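You operate a simulated robot arm through the tools that you are given. There is no shell and no other tool.

Carry out the task below with a simulated robot arm. There is one attempt and no reset: what you move stays moved.

## Task
Square up the board that stands off the fence and clamp all three.
Fine: push check first, the gap display names the board; push check again after the slide.

Only the result counts: the job must be done as asked and must still hold three seconds after the hand-in. Knocking over, shifting, dropping, spilling or breaking anything else fails it.

## Robot
A 7-joint arm with a three-finger gripper, fixed in place. Base frame: the origin is at the foot of the arm, x ahead of it, y to its left, z up. Units: mm, rad, N and s.
Its first joint turns from -2.897 to 2.897 rad. Payload 2.69 kg.
The TCP is the grasp point between the finger pads, 30 mm short of the fingertips. In the tool frame z runs along the fingers and y along their closing line. Largest opening 128 mm; the body of the gripper starts 117 mm behind the TCP.
Orientation is that of the tool frame in the base frame, as a unit quaternion [w, x, y, z]. With the fingers straight down and closing along the base's y, the tool's x points along the base's -x, its y along +y and its z along -z.

## Interface
- The arm moves only by the tool send_rows. Its argument "commands" is a list of rows, each a list of 6 numbers: the shift along the base's x, y, z in mm, then the turn, a rotation vector about the base's x, y, z in rad. In form: [[dx, dy, dz, rx, ry, rz], ...]. A call has 1 to 20 rows; each row is the pose to reach, as a shift and turn from the pose commanded when the call began. "fingers" is the closure in counts, from 0 (fully open) to 255 (shut), set as the call begins (left out, the last holds). Each row takes 0.2 s and may step no farther than 50 mm and 0.15 rad from the row before; otherwise, or with a gripper value out of range, the whole call is refused. Where a pose cannot be reached the arm comes as near as it can. A force on the tool above 90 N (or 10 N above the force at the start of the call, whichever is more), or a blocked arm, ends the call early, and 0.2 s more pass. The fingers move at their own pace and stop on an object; they squeeze with about 27 N. The grip force told is the motor's: it shows also when the fingers shut on nothing. Time passes only in rows, and 0.2 s behind the last, so rows that repeat a pose let the fingers close. The reply holds the time, the measured pose of the TCP, the force on the tool along the base axes, the opening and the grip force, in the units named above and with some noise, with the torque about the TCP (base axes, N m) and any sound that the robot's microphone picked up.
- Cameras (640 x 400 px; columns grow to the right, rows downward): "scene" is fixed at [404.8, 638.8, 1659.6]; the picture's right is [-0.71, -0.70, 0.00], its down [-0.27, 0.27, -0.93] and it looks along [0.65, -0.66, -0.38] (base axes); focal length 320 px, centre (320, 200). "wrist" rides on the gripper at [58, 54, -131] in the tool frame; the picture's right is [-0.68, 0.74, 0.00], its down [-0.62, -0.57, -0.55] and it looks along [-0.40, -0.37, 0.84] (tool axes); focal length 234 px, centre (320, 200). There is no depth. A picture from a camera that has moved, and an enlarged one, comes with that camera's place and axes in the base frame and with its lens. The place of the scene camera against the robot may be out by one fixed shift of up to 25 mm in any direction.
- get_image(camera): a new picture of that camera. No time passes.
- lift_body(by): slides the trunk up (or, below 0, down) by that many mm; the arm rides with it, the base frame stays. It gives what a move gives, with no picture.
- close_up(camera, box): a new picture of the part [left, top, right, bottom] of that camera's present view, enlarged. No time passes.
- sign_off(): hands the job in; it is judged then, once.

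Places have to be worked out from the pictures, the camera data and where the tool is seen. Open the gripper and draw the arm clear of the work before you hand the job in, unless the task says otherwise.

The tools are called after "Request:" as a command line: name --pt "numbers of a row" for each row, then --argument value for the rest, lists and objects as JSON in quotes. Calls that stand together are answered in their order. send_rows: Moves the arm, as the interface text tells. Its arguments: {"type":"object","properties":{"commands":{"type":"array"},"fingers":{"type":"number"}},"required":["commands"]} The other tools are called the same way: lift_body (by) slides the trunk up or down; get_image (camera) takes a picture; close_up (camera, box) takes an enlarged picture of a part of a camera's view; sign_off () hands the job in.

At the start:

```text
clock: 0.0
position: [551.5, -428.3, 1546.7]
tcp_rot: [-0.001, 0.0, 1.0, -0.001]
wrist_force: [0.2, 0.1, 0.1]
wrist_torque: [0.02, 0.02, -0.01]
gripper_width: 127.9
grip_force: 0.0
trunk travel left (down, up): [-275.0, 75.0]
```

scene: 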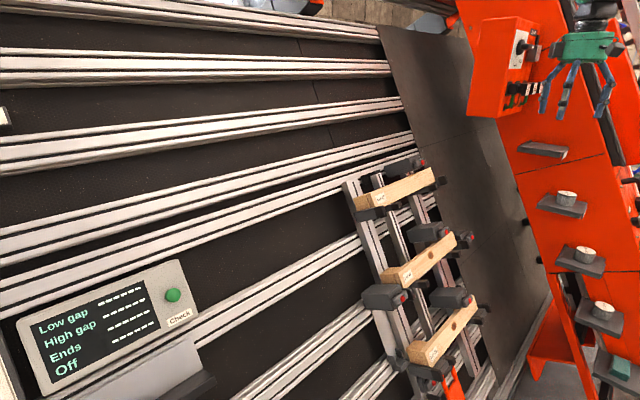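
wrist: 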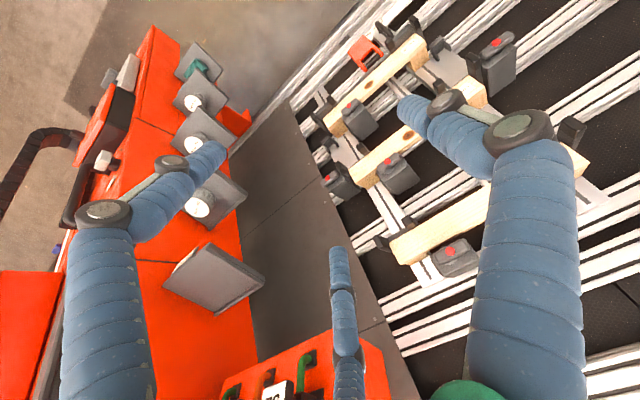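

I'll start by looking closely at both camera views to understand the layout.

Request:
close_up --camera "scene" --box '[320, 130, 520, 400]'

Request:
close_up --camera "scene" --box '[0, 240, 220, 400]'

Request:
close_up --camera "scene" --box '[440, 0, 640, 200]'

Request:
close_up --camera "wrist" --box '[300, 0, 640, 300]'

```text
1.48 times, centred on (420, 265) of scene
camera zoom: at [404.8, 638.8, 1659.6], right [-0.71, -0.7, 0.0], down [-0.27, 0.27, -0.93], along [0.65, -0.66, -0.38], focal length 474 px, centre (172, 104)
```

zoom: 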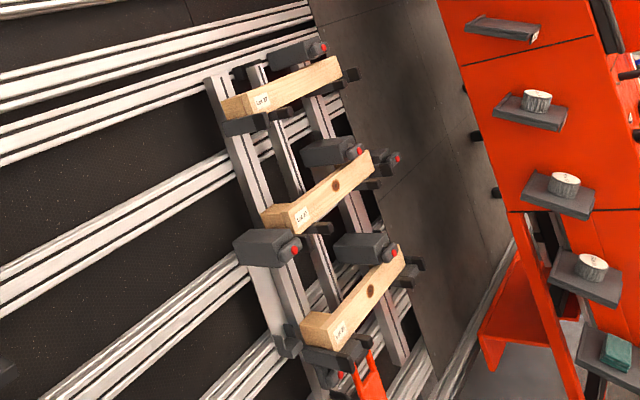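

```text
2.50 times, centred on (110, 320) of scene
camera zoom: at [404.8, 638.8, 1659.6], right [-0.71, -0.7, 0.0], down [-0.27, 0.27, -0.93], along [0.65, -0.66, -0.38], focal length 800 px, centre (845, -100)
```

zoom: 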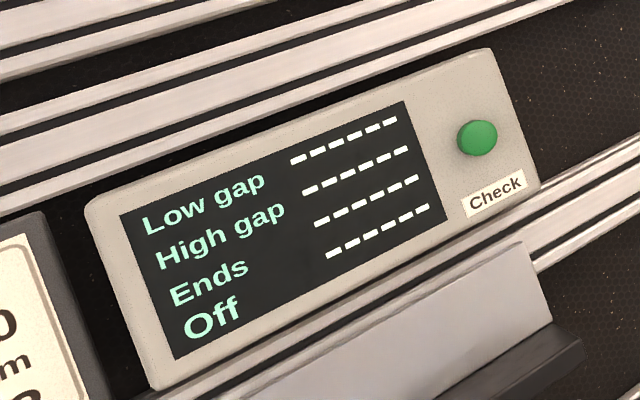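

```text
2.00 times, centred on (540, 100) of scene
camera zoom: at [404.8, 638.8, 1659.6], right [-0.71, -0.7, 0.0], down [-0.27, 0.27, -0.93], along [0.65, -0.66, -0.38], focal length 640 px, centre (-120, 400)
```

zoom: 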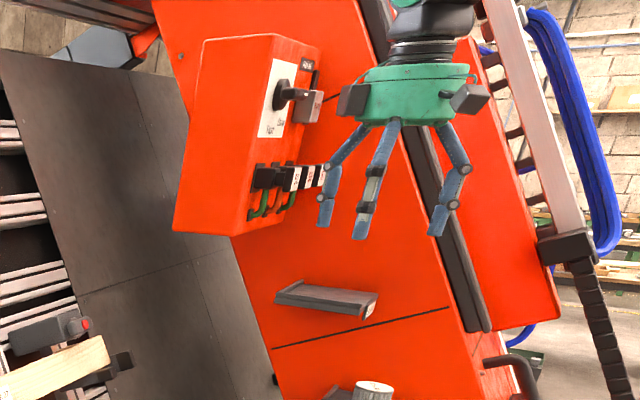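

```text
1.33 times, centred on (470, 150) of wrist
camera zoom: at [491.8, -373.7, 1677.6], right [0.68, 0.74, 0.0], down [0.62, -0.57, 0.55], along [0.4, -0.37, -0.84], focal length 312 px, centre (120, 267)
```

zoom: 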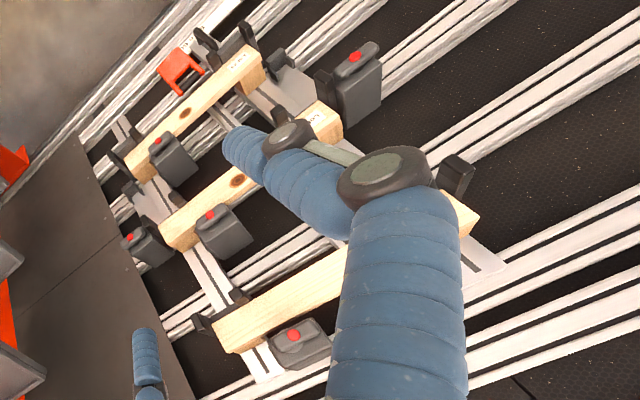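

The display reads dashes, with a "Check" button at roughly (900, 490, 1290). The rails wall seems to lean back about 24° from vertical, and the boards run along y. I'll turn the tool to face the wall in free space so I can get a better look.

Request:
send_rows --pt "0 15 -20 0 -0.145 0" --pt "0 30 -45 0 -0.29 0" --pt "0 50 -70 0 -0.435 0" --pt "0 70 -95 0 -0.58 0" --pt "0 90 -120 0 -0.725 0" --pt "0 110 -145 0 -0.87 0" --pt "0 130 -170 0 -1.015 0" --pt "0 150 -195 0 -1.16 0" --pt "0 150 -195 0 -1.16 0" --fingers 0

Request:
get_image --camera "wrist"

Request:
get_image --camera "scene"

```text
clock: 2.0
position: [550.7, -276.4, 1352.2]
tcp_rot: [0.548, 0.0, 0.836, 0.0]
wrist_force: [-0.7, -0.7, -0.1]
wrist_torque: [-0.02, 0.03, -0.05]
gripper_width: 128.1
grip_force: 0.0
trunk travel left (down, up): [-275.0, 75.0]
```

```text
taken
camera wrist: at [407.0, -221.7, 1351.7], right [0.27, 0.74, 0.62], down [-0.26, -0.56, 0.78], along [0.93, -0.37, 0.04], focal length 234 px, centre (320, 200)
```

wrist: 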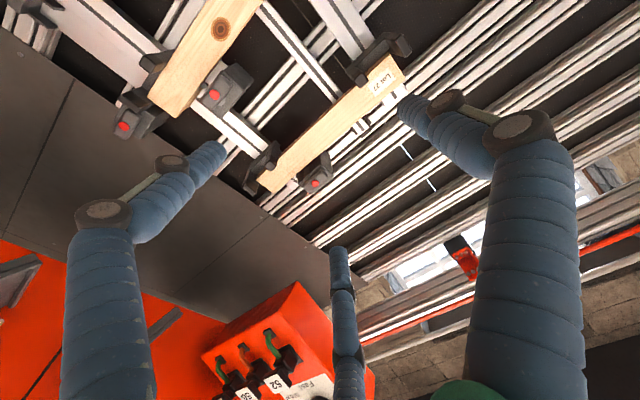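

```text
taken
```

scene: 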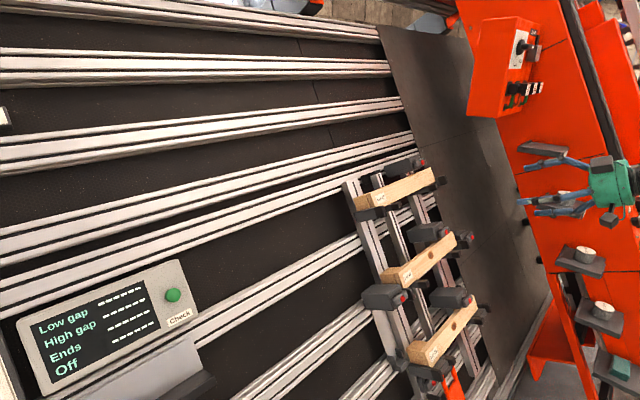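

The camera now faces the wall but sits too high. The area between is clear (the orange cabinet is near y≈-800), so I'll lower the trunk to bring the boards into view.

Request:
lift_body --by -250

Request:
get_image --camera "wrist"

```text
clock: 4.6
position: [551.1, -276.8, 1102.2]
tcp_rot: [0.549, 0.0, 0.836, 0.0]
wrist_force: [-0.3, 0.3, 0.0]
wrist_torque: [0.03, -0.01, 0.01]
gripper_width: 128.2
grip_force: 0.0
trunk travel left (down, up): [-25.0, 325.0]
```

```text
taken
camera wrist: at [407.3, -222.1, 1101.9], right [0.27, 0.74, 0.62], down [-0.26, -0.57, 0.78], along [0.93, -0.37, 0.04], focal length 234 px, centre (320, 200)
```

wrist: 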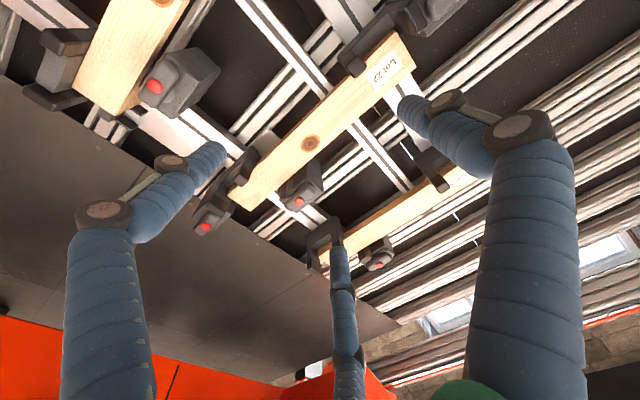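

The middle board is now central. I'll zoom in on the boards and clamps.

Request:
close_up --camera "wrist" --box '[180, 0, 480, 190]'

Request:
close_up --camera "wrist" --box '[180, 110, 340, 260]'

Request:
close_up --camera "wrist" --box '[0, 0, 240, 150]'

Request:
close_up --camera "scene" --box '[340, 150, 460, 225]'

Request:
close_up --camera "scene" --box '[350, 215, 490, 310]'

Request:
close_up --camera "scene" --box '[360, 270, 500, 400]'

```text
2.11 times, centred on (330, 95) of wrist
camera zoom: at [407.3, -222.1, 1101.9], right [0.27, 0.74, 0.62], down [-0.26, -0.57, 0.78], along [0.93, -0.37, 0.04], focal length 493 px, centre (299, 421)
```

zoom: 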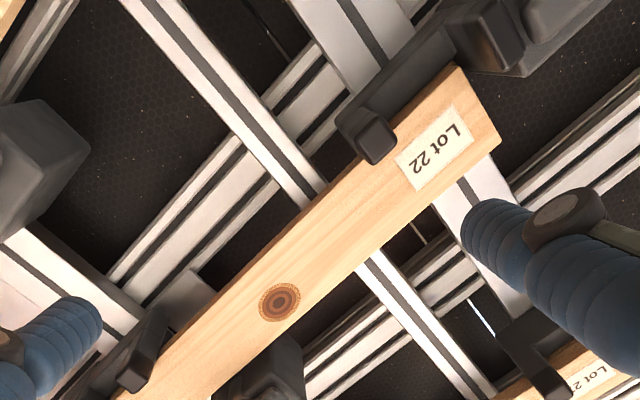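

```text
2.67 times, centred on (260, 185) of wrist
camera zoom: at [407.3, -222.1, 1101.9], right [0.27, 0.74, 0.62], down [-0.26, -0.57, 0.78], along [0.93, -0.37, 0.04], focal length 624 px, centre (480, 240)
```

zoom: 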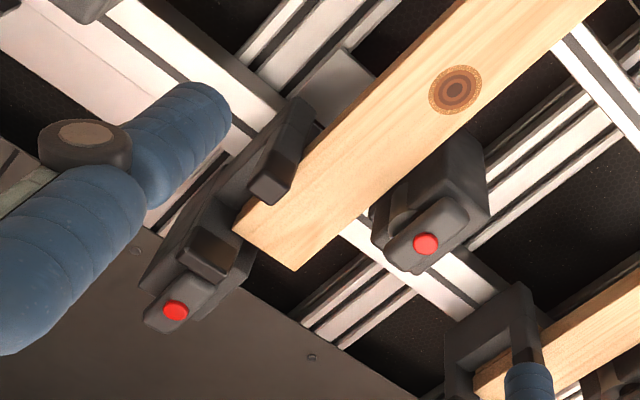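

```text
2.67 times, centred on (120, 75) of wrist
camera zoom: at [407.3, -222.1, 1101.9], right [0.27, 0.74, 0.62], down [-0.26, -0.57, 0.78], along [0.93, -0.37, 0.04], focal length 624 px, centre (853, 533)
```

zoom: 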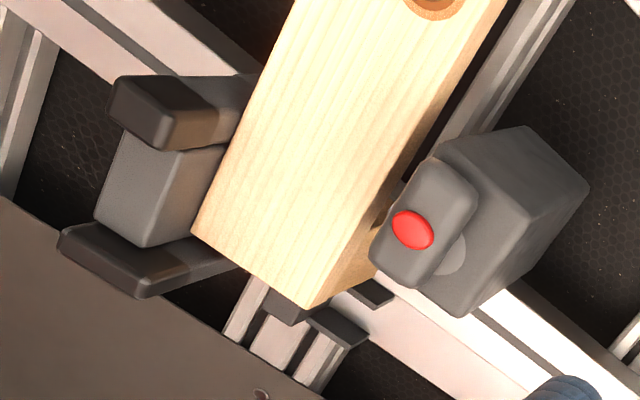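

```text
5.33 times, centred on (400, 188) of scene
camera zoom: at [404.8, 638.8, 1659.6], right [-0.71, -0.7, 0.0], down [-0.27, 0.27, -0.93], along [0.65, -0.66, -0.38], focal length 1706 px, centre (-107, 267)
```

zoom: 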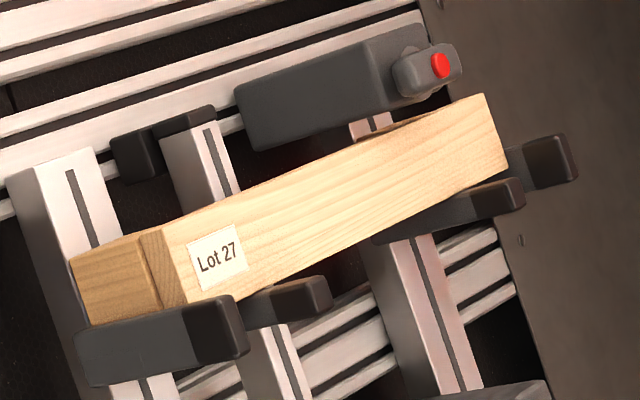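

```text
4.21 times, centred on (420, 262) of scene
camera zoom: at [404.8, 638.8, 1659.6], right [-0.71, -0.7, 0.0], down [-0.27, 0.27, -0.93], along [0.65, -0.66, -0.38], focal length 1347 px, centre (-101, -63)
```

zoom: 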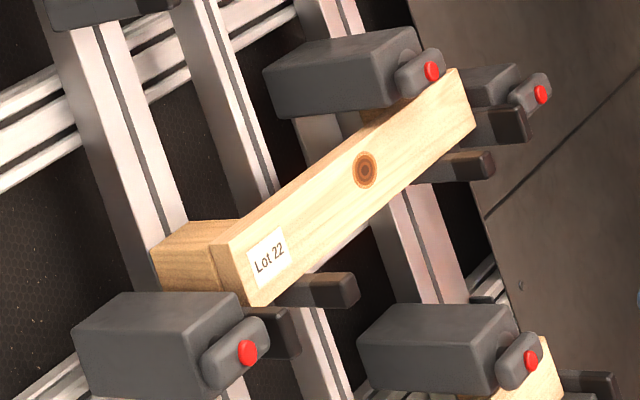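

```text
3.08 times, centred on (430, 335) of scene
camera zoom: at [404.8, 638.8, 1659.6], right [-0.71, -0.7, 0.0], down [-0.27, 0.27, -0.93], along [0.65, -0.66, -0.38], focal length 984 px, centre (-18, -215)
```

zoom: 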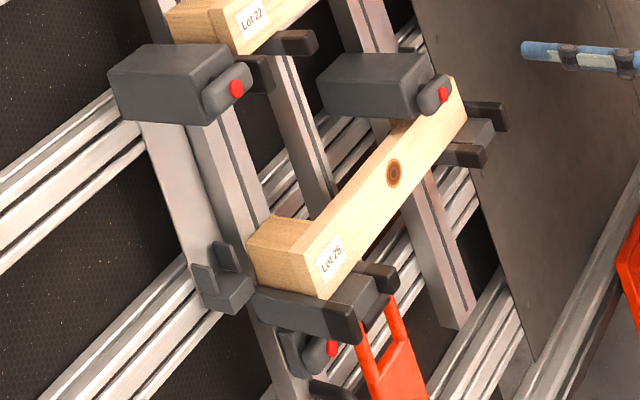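

I'll deal with the Check display first. I'm raising the trunk and sweeping across at x≈550, clear of the wall, until I'm in front of the button.

Request:
lift_body --by 190

Request:
send_rows --pt "0 48 0 0 0 0" --pt "0 96 0 0 0 0" --pt "0 144 0 0 0 0" --pt "0 192 0 0 0 0" --pt "0 240 0 0 0 0" --pt "0 288 0 0 0 0" --pt "0 336 0 0 0 0" --pt "0 384 0 0 0 0" --pt "0 432 0 0 0 0" --pt "0 480 0 0 0 0" --pt "0 528 0 0 0 0" --pt "0 576 0 0 0 0" --pt "0 624 0 0 0 0" --pt "0 672 0 0 0 0" --pt "0 720 0 0 0 0" --pt "0 765 0 0 0 0" --pt "0 765 0 0 0 0" --fingers 255

Request:
get_image --camera "wrist"

Request:
get_image --camera "scene"

```text
clock: 6.7
position: [552.0, -276.6, 1292.2]
tcp_rot: [0.548, 0.0, 0.837, 0.0]
wrist_force: [-0.4, 0.4, -1.0]
wrist_torque: [-0.01, -0.01, 0.0]
gripper_width: 127.8
grip_force: 0.0
trunk travel left (down, up): [-215.0, 135.0]
```

```text
clock: 10.3
position: [553.3, 489.1, 1288.7]
tcp_rot: [0.548, 0.0, 0.836, 0.0]
wrist_force: [0.7, 0.3, -0.2]
wrist_torque: [-0.01, 0.0, -0.05]
gripper_width: 2.2
grip_force: 27.5
trunk travel left (down, up): [-215.0, 135.0]
```

```text
taken
camera wrist: at [408.7, 543.5, 1287.8], right [0.27, 0.74, 0.62], down [-0.26, -0.56, 0.78], along [0.93, -0.37, 0.04], focal length 234 px, centre (320, 200)
```

wrist: 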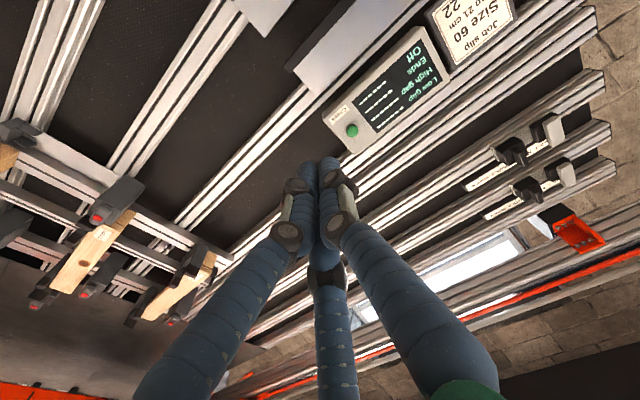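

```text
taken
```

scene: 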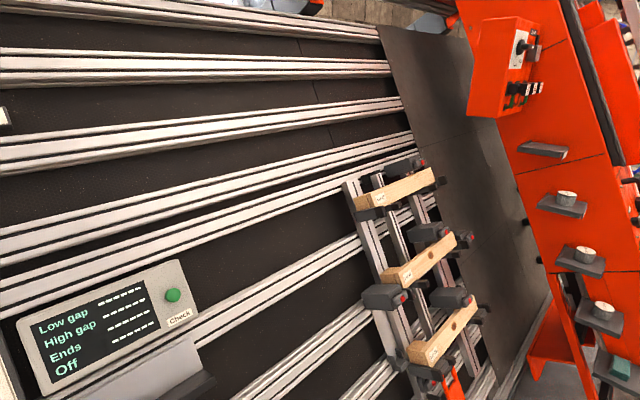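

The button is somewhere around x≈950–1000. I'll zoom in on the display and job slip for reading, and move closer to triangulate with the wrist camera alone.

Request:
close_up --camera "wrist" --box '[300, 0, 540, 160]'

Request:
send_rows --pt "40 0 -15 0 0 0" --pt "80 0 -30 0 0 0" --pt "120 0 -45 0 0 0" --pt "150 0 -60 0 0 0" --pt "150 0 -60 0 0 0"

Request:
get_image --camera "wrist"

```text
2.50 times, centred on (420, 80) of wrist
camera zoom: at [408.7, 543.5, 1287.8], right [0.27, 0.74, 0.62], down [-0.26, -0.56, 0.78], along [0.93, -0.37, 0.04], focal length 585 px, centre (70, 500)
```

zoom: 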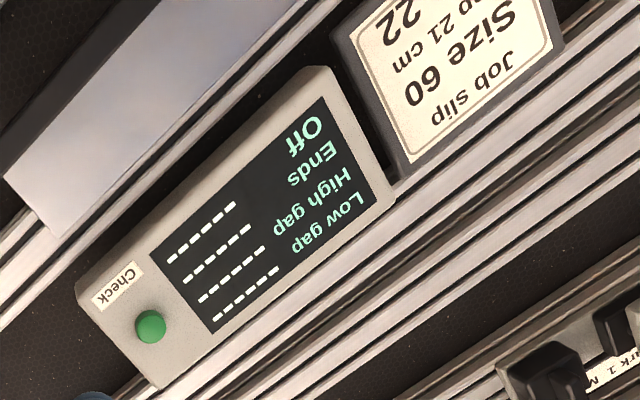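

```text
clock: 11.5
position: [703.1, 488.3, 1231.3]
tcp_rot: [0.548, 0.0, 0.837, 0.0]
wrist_force: [0.9, 0.3, -0.2]
wrist_torque: [0.0, -0.02, -0.02]
gripper_width: 2.1
grip_force: 27.1
trunk travel left (down, up): [-215.0, 135.0]
```

```text
taken
camera wrist: at [558.8, 542.3, 1231.1], right [0.27, 0.74, 0.62], down [-0.26, -0.57, 0.78], along [0.93, -0.37, 0.04], focal length 234 px, centre (320, 200)
```

wrist: 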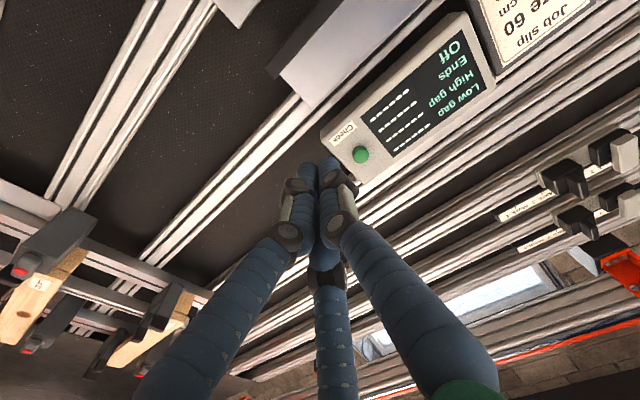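

The wrist-only triangulation puts the button near (952, 491, 1226). I'll move to a pre-press pose about 50 mm short along the wall normal and look again.

Request:
send_rows --pt "20 1 35 0 0 0" --pt "45 2 60 0 0 0" --pt "85 3 62 0 0 0" --pt "125 3 48 0 0 0" --pt "160 3 33 0 0 0" --pt "172 3 28 0 0 0" --pt "172 3 28 0 0 0"

Request:
get_image --camera "wrist"

Request:
get_image --camera "scene"

```text
clock: 13.1
position: [874.6, 490.8, 1261.2]
tcp_rot: [0.548, 0.0, 0.836, 0.0]
wrist_force: [-0.3, -0.1, -0.6]
wrist_torque: [-0.03, 0.01, -0.02]
gripper_width: 2.0
grip_force: 27.1
trunk travel left (down, up): [-215.0, 135.0]
```

```text
taken
camera wrist: at [730.3, 544.1, 1260.4], right [0.27, 0.74, 0.62], down [-0.26, -0.57, 0.78], along [0.93, -0.37, 0.04], focal length 234 px, centre (320, 200)
```

wrist: 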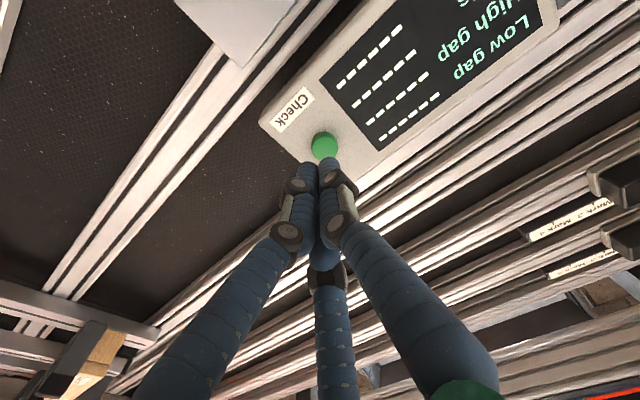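

```text
taken
```

scene: 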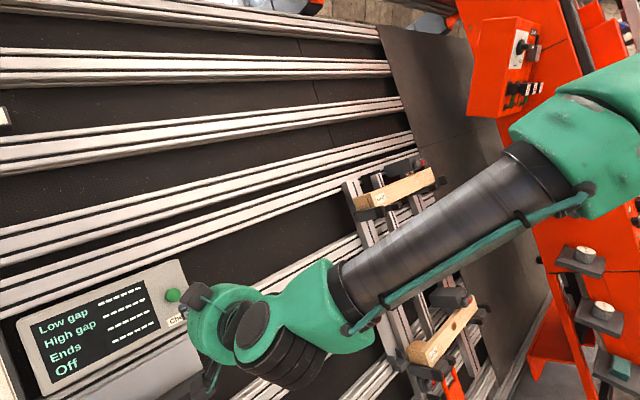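

The button dome is just ahead of the closed fingertips, and I estimate it at (977, 488, 1226), about 75 mm beyond the tips. I'll shift up slightly, advance along the tool axis, and watch the force.

Request:
send_rows --pt "0 -2 8 0 0 0" --pt "18 -2 0 0 0 0" --pt "37 -2 -8 0 0 0" --pt "50 -2 -14 0 0 0" --pt "50 -2 -14 0 0 0"

Request:
get_image --camera "wrist"

```text
clock: 14.3
position: [922.8, 490.7, 1245.4]
tcp_rot: [0.547, 0.0, 0.837, 0.0]
wrist_force: [0.0, 0.8, 0.1]
wrist_torque: [-0.01, 0.0, 0.02]
gripper_width: 2.2
grip_force: 27.2
trunk travel left (down, up): [-215.0, 135.0]
```

```text
taken
camera wrist: at [779.2, 544.9, 1244.2], right [0.27, 0.74, 0.62], down [-0.26, -0.57, 0.78], along [0.93, -0.37, 0.04], focal length 234 px, centre (320, 200)
```

wrist: 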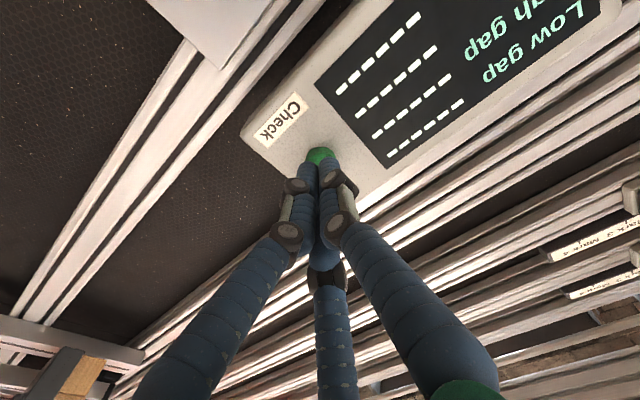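

Still aligned. I'll advance in small steps until the force shows contact.

Request:
send_rows --pt "4.6 0 -2 0 0 0" --pt "9.2 0 -4 0 0 0" --pt "13.8 0 -6 0 0 0" --pt "16.5 0 -7.2 0 0 0"

Request:
get_image --camera "wrist"

```text
clock: 15.3
position: [940.9, 490.2, 1240.5]
tcp_rot: [0.548, 0.001, 0.836, -0.001]
wrist_force: [-0.1, 0.5, 0.4]
wrist_torque: [-0.03, -0.02, 0.01]
gripper_width: 2.2
grip_force: 27.0
trunk travel left (down, up): [-215.0, 135.0]
```

```text
taken
camera wrist: at [795.9, 544.4, 1238.6], right [0.27, 0.74, 0.62], down [-0.26, -0.57, 0.78], along [0.93, -0.37, 0.04], focal length 234 px, centre (320, 200)
```

wrist: 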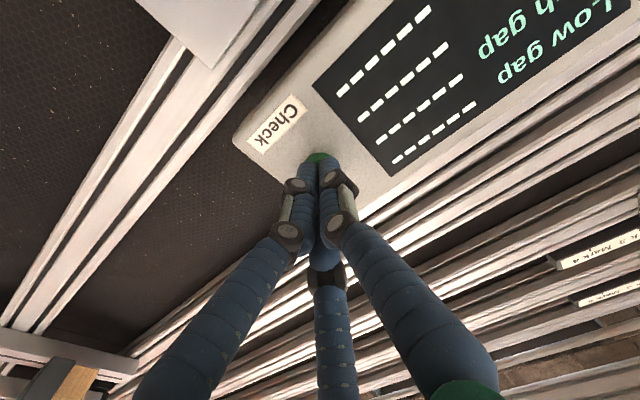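

No contact yet, so I'll keep going in small steps.

Request:
send_rows --pt "2.8 0 -1.2 0 0 0" --pt "5.5 0 -2.4 0 0 0" --pt "8.2 0 -3.6 0 0 0" --pt "11 0 -4.8 0 0 0"

Request:
get_image --camera "wrist"

Request:
get_image --camera "scene"

```text
clock: 16.3
position: [951.2, 490.8, 1235.6]
tcp_rot: [0.549, 0.0, 0.836, 0.0]
wrist_force: [-11.6, -1.6, 1.9]
wrist_torque: [-0.01, 0.03, -0.09]
gripper_width: 2.5
grip_force: 27.4
trunk travel left (down, up): [-215.0, 135.0]
```

```text
taken
camera wrist: at [806.5, 544.5, 1234.2], right [0.27, 0.74, 0.62], down [-0.26, -0.57, 0.78], along [0.93, -0.37, 0.04], focal length 234 px, centre (320, 200)
```

wrist: 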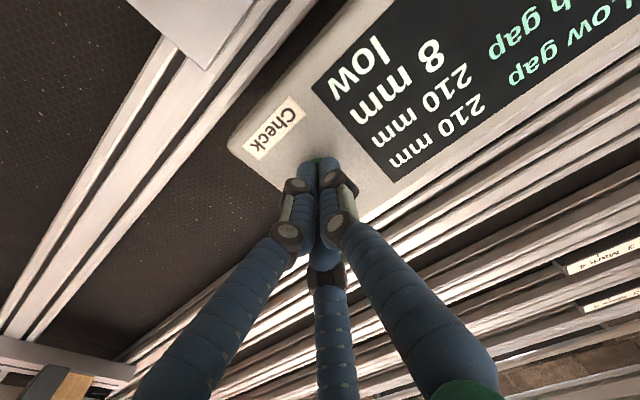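

```text
taken
```

scene: 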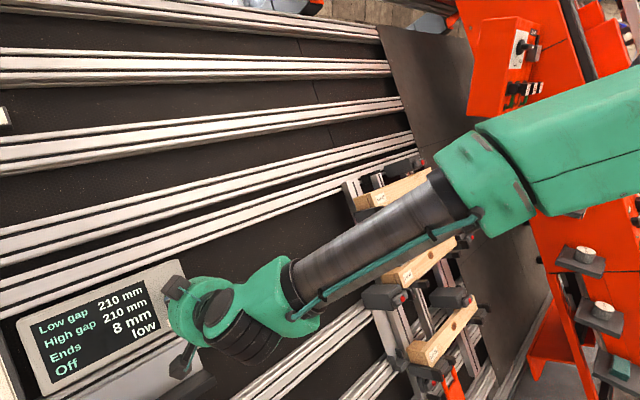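

Check has registered: Low gap 210, High gap 210, Ends 8 mm, Off "low". So the lowest board's end stands 8 mm off the fence. I'll back away along the tool axis and read the job slip.

Request:
send_rows --pt "-9 0 4 0 0 0" --pt "-36 0 16 0 0 0" --pt "-73 0 32 0 0 0" --pt "-110 0 45 0 0 0" --pt "-150 10 50 0 0 0" --pt "-190 30 50 0 0 0" --pt "-230 50 50 0 0 0" --pt "-230 50 50 0 0 0"

Request:
get_image --camera "wrist"

Request:
close_up --camera "scene" --box '[0, 250, 220, 400]'

Request:
close_up --camera "wrist" --box '[360, 0, 600, 150]'

```text
clock: 18.1
position: [719.4, 540.3, 1283.7]
tcp_rot: [0.548, -0.001, 0.836, 0.0]
wrist_force: [-0.4, -0.6, 0.0]
wrist_torque: [-0.02, -0.03, -0.03]
gripper_width: 2.3
grip_force: 27.3
trunk travel left (down, up): [-215.0, 135.0]
```

```text
taken
camera wrist: at [574.6, 594.5, 1283.3], right [0.27, 0.74, 0.62], down [-0.26, -0.57, 0.78], along [0.93, -0.37, 0.04], focal length 234 px, centre (320, 200)
```

wrist: 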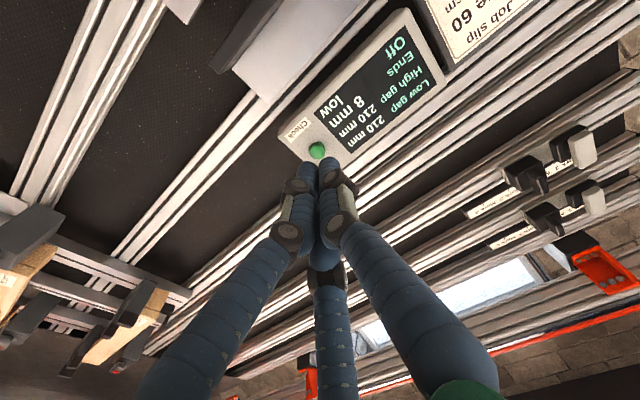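

```text
2.67 times, centred on (110, 325) of scene
camera zoom: at [404.8, 638.8, 1659.6], right [-0.71, -0.7, 0.0], down [-0.27, 0.27, -0.93], along [0.65, -0.66, -0.38], focal length 853 px, centre (880, -133)
```

zoom: 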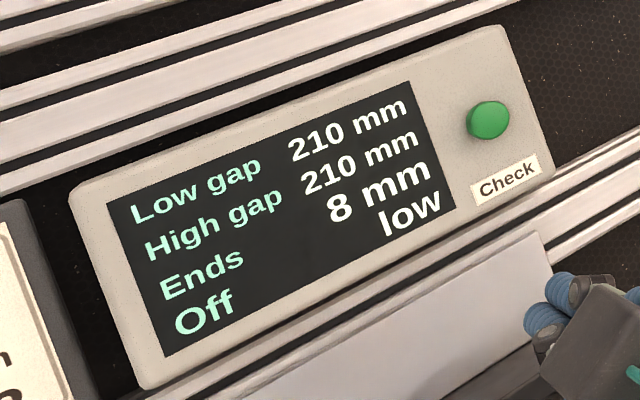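

```text
2.67 times, centred on (480, 75) of wrist
camera zoom: at [574.6, 594.5, 1283.3], right [0.27, 0.74, 0.62], down [-0.26, -0.57, 0.78], along [0.93, -0.37, 0.04], focal length 624 px, centre (-107, 533)
```

zoom: 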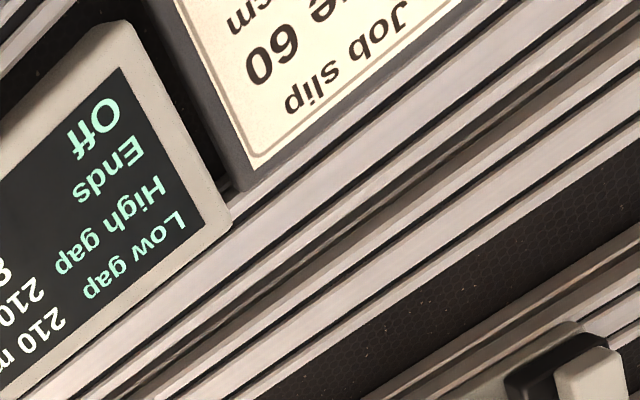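

Let me lower the trunk to read the whole job slip before working on the boards.

Request:
lift_body --by -200

Request:
get_image --camera "wrist"

```text
clock: 20.2
position: [719.7, 539.7, 1084.2]
tcp_rot: [0.549, -0.001, 0.836, 0.0]
wrist_force: [-0.9, 0.8, 0.4]
wrist_torque: [-0.01, -0.01, -0.04]
gripper_width: 2.3
grip_force: 27.4
trunk travel left (down, up): [-15.0, 335.0]
```

```text
taken
camera wrist: at [575.7, 594.1, 1083.5], right [0.27, 0.74, 0.62], down [-0.26, -0.57, 0.78], along [0.93, -0.37, 0.04], focal length 234 px, centre (320, 200)
```

wrist: 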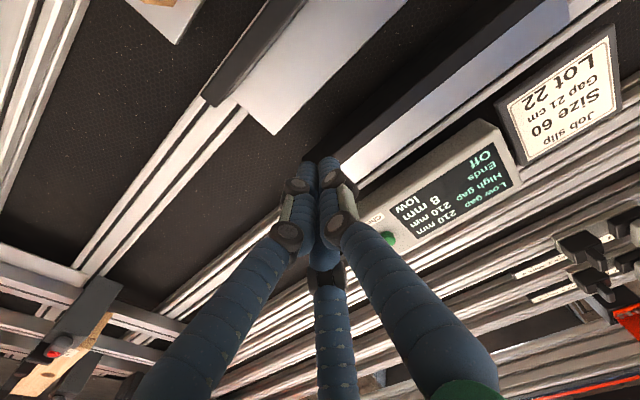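

The slip reads Size 60, Gap 21 cm, Lot 22, which matches the 210 mm gaps. Next I'll pull back and sweep over to view the low board and its clamps.

Request:
send_rows --pt "-45 -10 0 0 0 0" --pt "-90 -25 0 0 0 0" --pt "-135 -45 0 0 0 0" --pt "-170 -75 0 0 0 0" --pt "-190 -120 0 0 0 0" --pt "-195 -168 0 0 0 0" --pt "-195 -216 0 0 0 0" --pt "-195 -264 0 0 0 0" --pt "-195 -312 0 0 0 0" --pt "-195 -360 0 0 0 0" --pt "-195 -408 0 0 0 0" --pt "-195 -456 0 0 0 0" --pt "-195 -504 0 0 0 0" --pt "-195 -552 0 0 0 0" --pt "-195 -600 0 0 0 0" --pt "-195 -648 0 0 0 0" --pt "-195 -696 0 0 0 0" --pt "-195 -740 0 0 0 0"

Request:
send_rows --pt "0 0 -45 0 0 0" --pt "0 0 -90 0 0 0" --pt "0 0 -135 0 0 0" --pt "-20 0 -180 0 0 0" --pt "-40 0 -225 0 0 0" --pt "-60 0 -270 0 0 0" --pt "-80 0 -310 0 0 0" --pt "-80 0 -310 0 0 0"

Request:
get_image --camera "wrist"

```text
clock: 24.0
position: [522.9, -202.7, 1083.6]
tcp_rot: [0.547, 0.0, 0.837, 0.0]
wrist_force: [-0.7, 0.9, 0.3]
wrist_torque: [-0.02, 0.0, -0.02]
gripper_width: 2.4
grip_force: 27.3
trunk travel left (down, up): [-15.0, 335.0]
```

```text
clock: 25.8
position: [442.7, -201.0, 773.7]
tcp_rot: [0.548, 0.001, 0.836, -0.001]
wrist_force: [0.3, 0.3, 0.1]
wrist_torque: [-0.01, -0.01, -0.01]
gripper_width: 2.2
grip_force: 27.0
trunk travel left (down, up): [-15.0, 335.0]
```

```text
taken
camera wrist: at [298.5, -146.8, 771.8], right [0.27, 0.74, 0.62], down [-0.26, -0.57, 0.78], along [0.93, -0.37, 0.04], focal length 234 px, centre (320, 200)
```

wrist: 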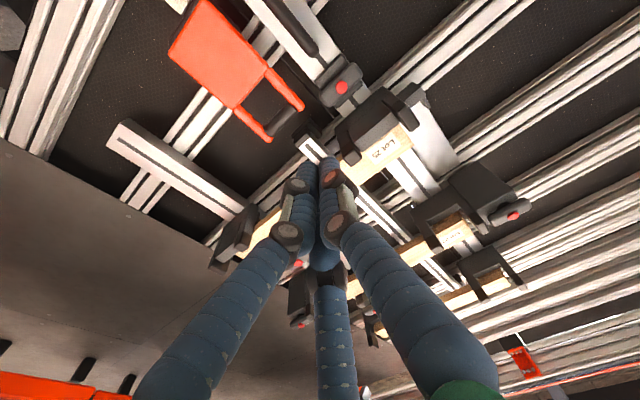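

I'll zoom in on the parts around the low board.

Request:
close_up --camera "wrist" --box '[240, 40, 460, 190]'

Request:
close_up --camera "wrist" --box '[380, 130, 560, 310]'

Request:
close_up --camera "wrist" --box '[180, 170, 400, 340]'

Request:
close_up --camera "wrist" --box '[140, 0, 400, 160]'

```text
2.67 times, centred on (350, 115) of wrist
camera zoom: at [298.5, -146.8, 771.8], right [0.27, 0.74, 0.62], down [-0.26, -0.57, 0.78], along [0.93, -0.37, 0.04], focal length 624 px, centre (240, 427)
```

zoom: 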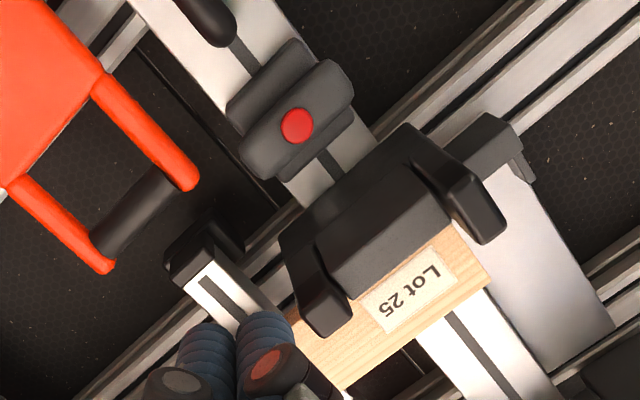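

```text
2.22 times, centred on (470, 220) of wrist
camera zoom: at [298.5, -146.8, 771.8], right [0.27, 0.74, 0.62], down [-0.26, -0.57, 0.78], along [0.93, -0.37, 0.04], focal length 520 px, centre (-13, 156)
```

zoom: 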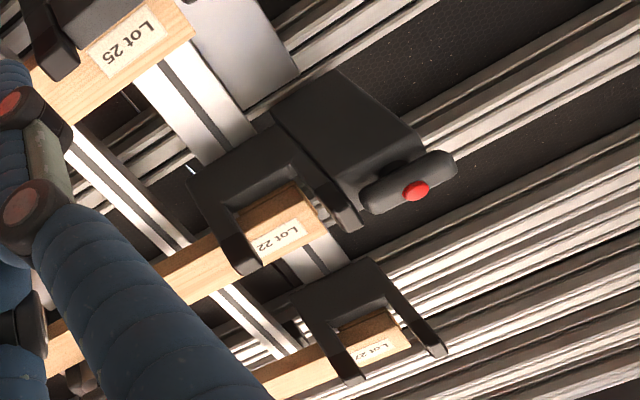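

```text
2.35 times, centred on (290, 255) of wrist
camera zoom: at [298.5, -146.8, 771.8], right [0.27, 0.74, 0.62], down [-0.26, -0.57, 0.78], along [0.93, -0.37, 0.04], focal length 551 px, centre (391, 71)
```

zoom: 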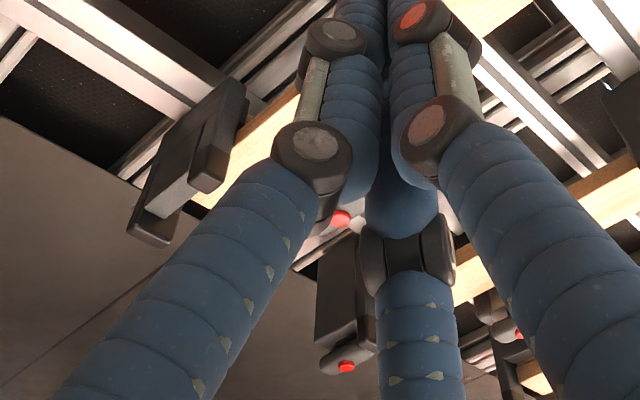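

```text
2.46 times, centred on (270, 80) of wrist
camera zoom: at [298.5, -146.8, 771.8], right [0.27, 0.74, 0.62], down [-0.26, -0.57, 0.78], along [0.93, -0.37, 0.04], focal length 576 px, centre (443, 495)
```

zoom: 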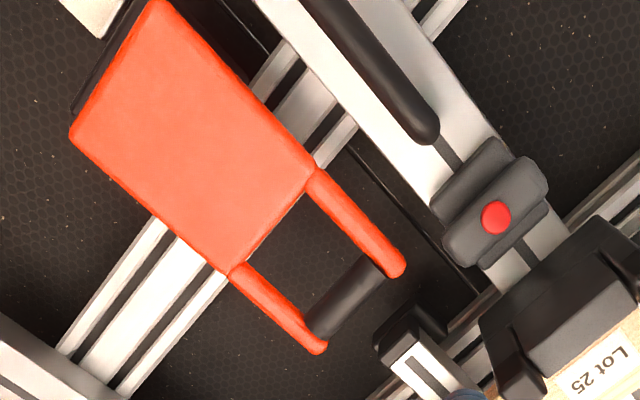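

Each board sits on two forked ledges, with red-tipped clamp boxes nearby. I need a clearer view of the low board's ends and the fence, so I'll raise the camera and shift it toward -y so they appear above the fingertips.

Request:
send_rows --pt "0 -40 30 0 0 0" --pt "0 -80 60 0 0 0" --pt "0 -110 100 0 0 0" --pt "0 -130 140 0 0 0" --pt "0 -130 140 0 0 0"

Request:
get_image --camera "wrist"

Request:
close_up --camera "wrist" --box '[160, 0, 480, 200]'

Request:
get_image --camera "scene"

```text
clock: 27.0
position: [444.8, -331.2, 913.8]
tcp_rot: [0.547, -0.001, 0.837, 0.001]
wrist_force: [0.8, -0.1, -0.7]
wrist_torque: [0.0, -0.01, -0.01]
gripper_width: 2.4
grip_force: 26.9
trunk travel left (down, up): [-15.0, 335.0]
```

```text
taken
camera wrist: at [301.0, -277.0, 911.7], right [0.27, 0.74, 0.62], down [-0.26, -0.57, 0.78], along [0.93, -0.37, 0.04], focal length 234 px, centre (320, 200)
```

wrist: 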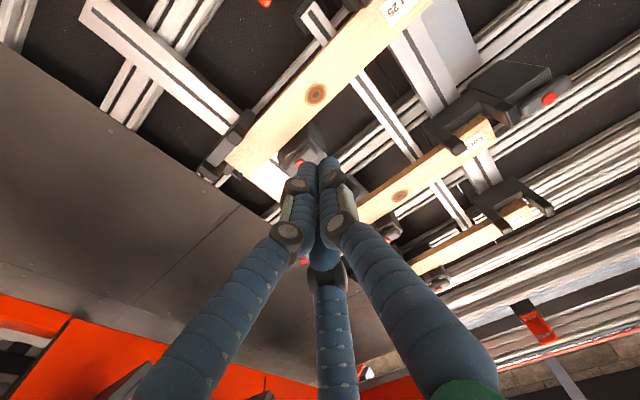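

```text
2.00 times, centred on (320, 100) of wrist
camera zoom: at [301.0, -277.0, 911.7], right [0.27, 0.74, 0.62], down [-0.26, -0.57, 0.78], along [0.93, -0.37, 0.04], focal length 468 px, centre (320, 400)
```

zoom: 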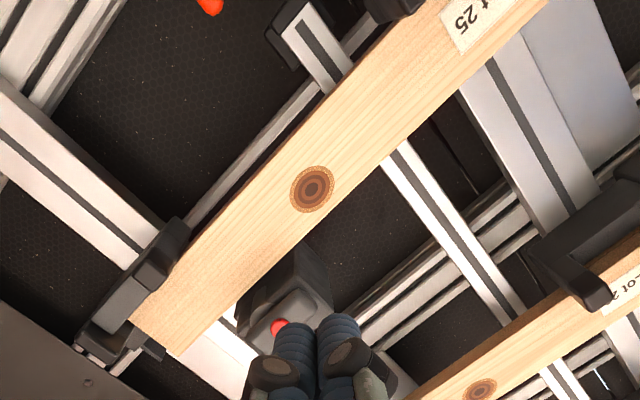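

```text
taken
```

scene: 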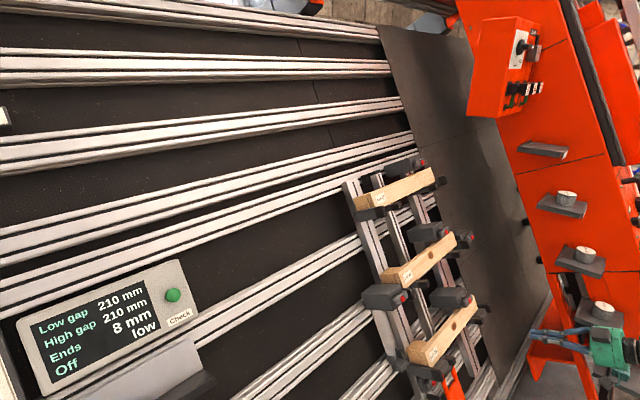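

I'll shift toward the +y (label) end of the low board to see how it sits against the fence plate.

Request:
send_rows --pt "0 45 -10 0 0 0" --pt "10 90 -20 0 0 0" --pt "25 135 -30 0 0 0" --pt "40 170 -40 0 0 0" --pt "40 170 -40 0 0 0"

Request:
get_image --camera "wrist"

Request:
close_up --camera "wrist" --box '[240, 0, 480, 150]'

Request:
close_up --camera "wrist" --box '[380, 60, 580, 260]'

```text
clock: 28.2
position: [486.0, -160.8, 874.4]
tcp_rot: [0.549, 0.0, 0.836, 0.0]
wrist_force: [-0.1, -0.1, -0.2]
wrist_torque: [0.0, 0.0, 0.02]
gripper_width: 2.2
grip_force: 27.3
trunk travel left (down, up): [-15.0, 335.0]
```

```text
taken
camera wrist: at [341.2, -107.5, 873.3], right [0.27, 0.74, 0.62], down [-0.26, -0.57, 0.78], along [0.93, -0.37, 0.04], focal length 234 px, centre (320, 200)
```

wrist: 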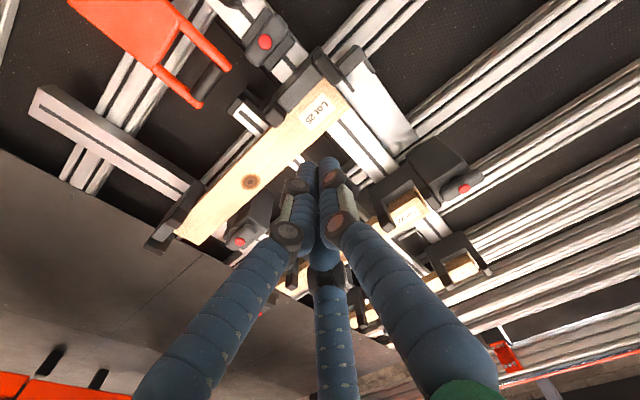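

```text
2.67 times, centred on (360, 75) of wrist
camera zoom: at [341.2, -107.5, 873.3], right [0.27, 0.74, 0.62], down [-0.26, -0.57, 0.78], along [0.93, -0.37, 0.04], focal length 624 px, centre (213, 533)
```

zoom: 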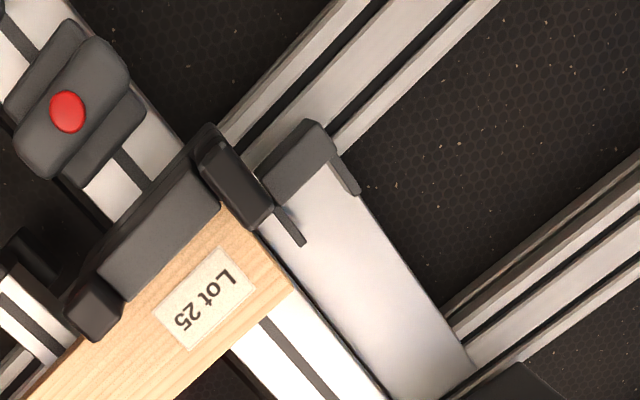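

```text
2.00 times, centred on (480, 160) of wrist
camera zoom: at [341.2, -107.5, 873.3], right [0.27, 0.74, 0.62], down [-0.26, -0.57, 0.78], along [0.93, -0.37, 0.04], focal length 468 px, centre (0, 280)
```

zoom: 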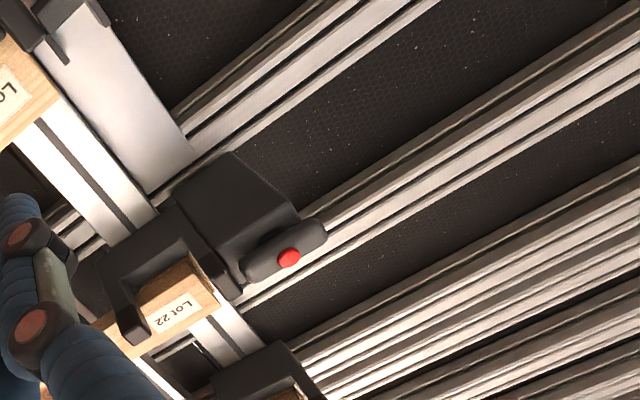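

Now a look at the clamp above the low board's -y end.

Request:
send_rows --pt "0 -45 20 0 0 0" --pt "0 -90 40 0 0 0" --pt "0 -135 60 0 0 0" --pt "0 -180 80 0 0 0" --pt "0 -220 100 0 0 0" --pt "0 -220 100 0 0 0"

Request:
get_image --camera "wrist"

Request:
close_up --camera "wrist" --box '[200, 20, 400, 180]'

```text
clock: 29.6
position: [486.6, -382.1, 972.2]
tcp_rot: [0.548, -0.001, 0.837, 0.001]
wrist_force: [0.6, -0.7, -0.3]
wrist_torque: [0.01, -0.04, 0.05]
gripper_width: 2.2
grip_force: 27.3
trunk travel left (down, up): [-15.0, 335.0]
```

```text
taken
camera wrist: at [342.1, -329.1, 971.4], right [0.27, 0.74, 0.62], down [-0.26, -0.57, 0.78], along [0.93, -0.37, 0.04], focal length 234 px, centre (320, 200)
```

wrist: 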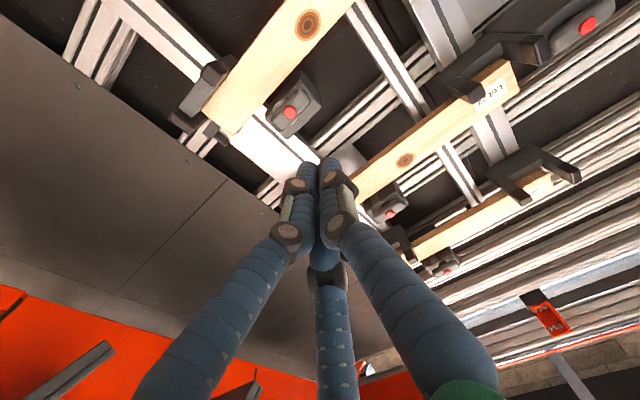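

```text
2.50 times, centred on (300, 100) of wrist
camera zoom: at [342.1, -329.1, 971.4], right [0.27, 0.74, 0.62], down [-0.26, -0.57, 0.78], along [0.93, -0.37, 0.04], focal length 585 px, centre (370, 450)
```

zoom: 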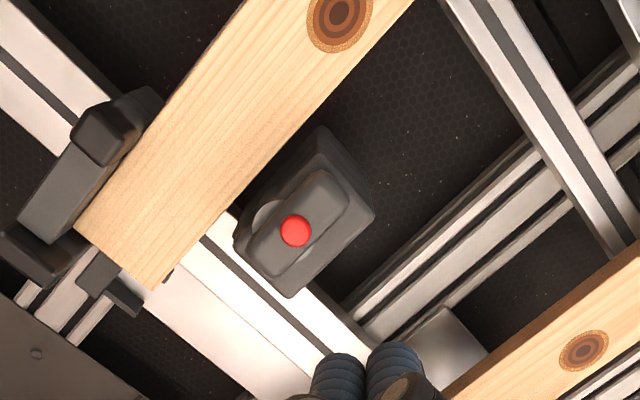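

Triangulating the knots across several wrist views puts the low board's at (683, -323, 788) and the middle board's at (810, -331, 1025). That gives a tilt of about 28.4° and a pitch of 270 mm. The low board therefore sits about 8 mm toward +y, so the fence should be at the -y end. I'll look at those ends to confirm.

Request:
send_rows --pt "5 -40 -30 0 0 0" --pt "15 -80 -60 0 0 0" --pt "25 -120 -90 0 0 0" --pt "30 -156 -113 0 0 0" --pt "30 -156 -113 0 0 0"

Request:
get_image --camera "wrist"

Request:
close_up --camera "wrist" --box '[240, 20, 440, 160]'

```text
refused: row 1 steps farther than a row can; nothing moved
```

```text
taken
camera wrist: at [342.1, -329.1, 971.4], right [0.27, 0.74, 0.62], down [-0.26, -0.57, 0.78], along [0.93, -0.37, 0.04], focal length 234 px, centre (320, 200)
```

wrist: 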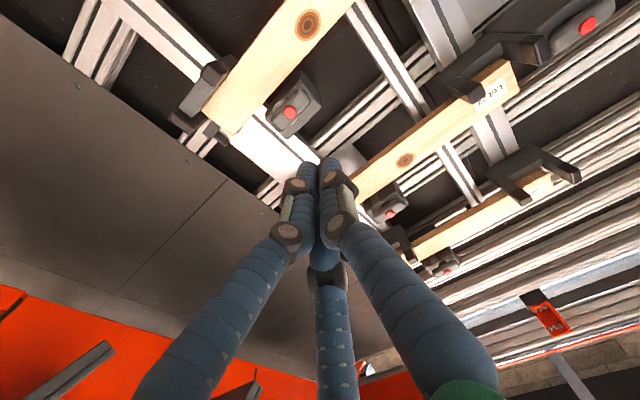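

```text
2.86 times, centred on (340, 90) of wrist
camera zoom: at [342.1, -329.1, 971.4], right [0.27, 0.74, 0.62], down [-0.26, -0.57, 0.78], along [0.93, -0.37, 0.04], focal length 669 px, centre (263, 514)
```

zoom: 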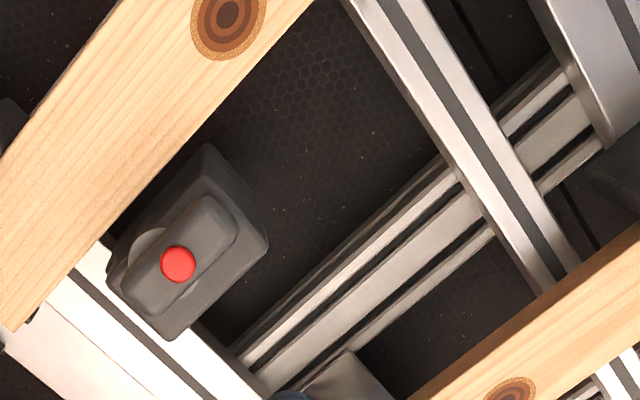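

That step was slightly too long, so I'll repeat it with smaller steps.

Request:
send_rows --pt "5 -32 -22 0 0 0" --pt "10 -64 -45 0 0 0" --pt "15 -96 -68 0 0 0" --pt "20 -128 -90 0 0 0" --pt "30 -156 -113 0 0 0" --pt "30 -156 -113 0 0 0"

Request:
get_image --camera "wrist"

Request:
close_up --camera "wrist" --box '[240, 20, 440, 160]'

```text
clock: 31.0
position: [517.2, -538.2, 858.6]
tcp_rot: [0.548, 0.0, 0.836, 0.0]
wrist_force: [0.3, -0.9, 0.2]
wrist_torque: [0.01, -0.01, -0.01]
gripper_width: 2.3
grip_force: 26.7
trunk travel left (down, up): [-15.0, 335.0]
```

```text
taken
camera wrist: at [372.3, -484.1, 857.8], right [0.27, 0.74, 0.62], down [-0.26, -0.57, 0.78], along [0.93, -0.37, 0.04], focal length 234 px, centre (320, 200)
```

wrist: 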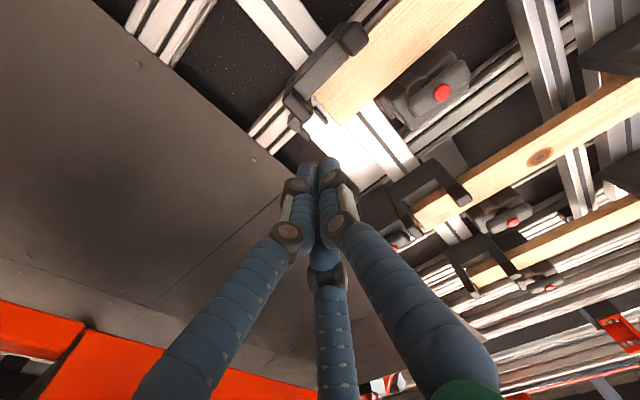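

```text
2.86 times, centred on (340, 90) of wrist
camera zoom: at [372.3, -484.1, 857.8], right [0.27, 0.74, 0.62], down [-0.26, -0.57, 0.78], along [0.93, -0.37, 0.04], focal length 669 px, centre (263, 514)
```

zoom: 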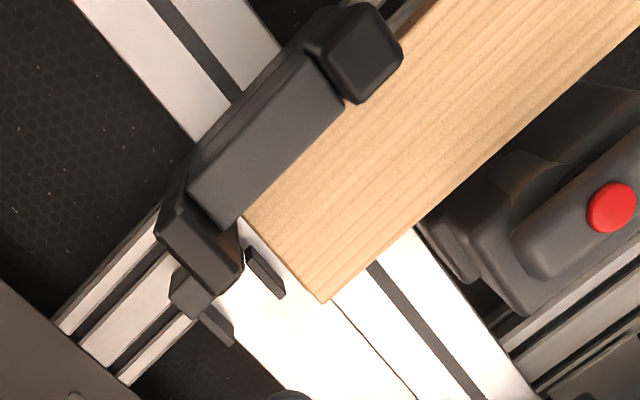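

This is a good view of the low board's -y end at y≈-522, with a thin stop fin about 10 mm beyond it. I'll compare it with the middle board's -y end.

Request:
close_up --camera "wrist" --box '[360, 140, 480, 260]'

Request:
close_up --camera "wrist" --box '[420, 180, 580, 310]'

Request:
close_up --camera "scene" --box '[400, 210, 500, 320]'

```text
3.33 times, centred on (420, 200) of wrist
camera zoom: at [372.3, -484.1, 857.8], right [0.27, 0.74, 0.62], down [-0.26, -0.57, 0.78], along [0.93, -0.37, 0.04], focal length 781 px, centre (-13, 200)
```

zoom: 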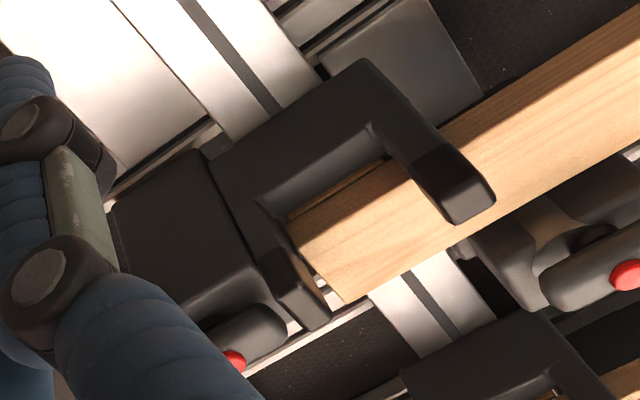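

```text
3.08 times, centred on (500, 245) of wrist
camera zoom: at [372.3, -484.1, 857.8], right [0.27, 0.74, 0.62], down [-0.26, -0.57, 0.78], along [0.93, -0.37, 0.04], focal length 720 px, centre (-234, 62)
```

zoom: 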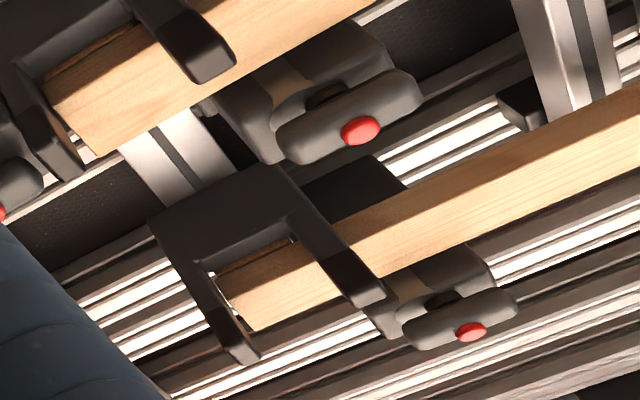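

```text
3.64 times, centred on (450, 265) of scene
camera zoom: at [404.8, 638.8, 1659.6], right [-0.71, -0.7, 0.0], down [-0.27, 0.27, -0.93], along [0.65, -0.66, -0.38], focal length 1163 px, centre (-153, -36)
```

zoom: 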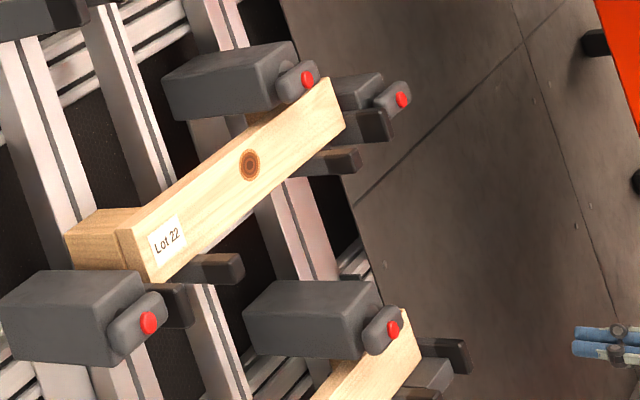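

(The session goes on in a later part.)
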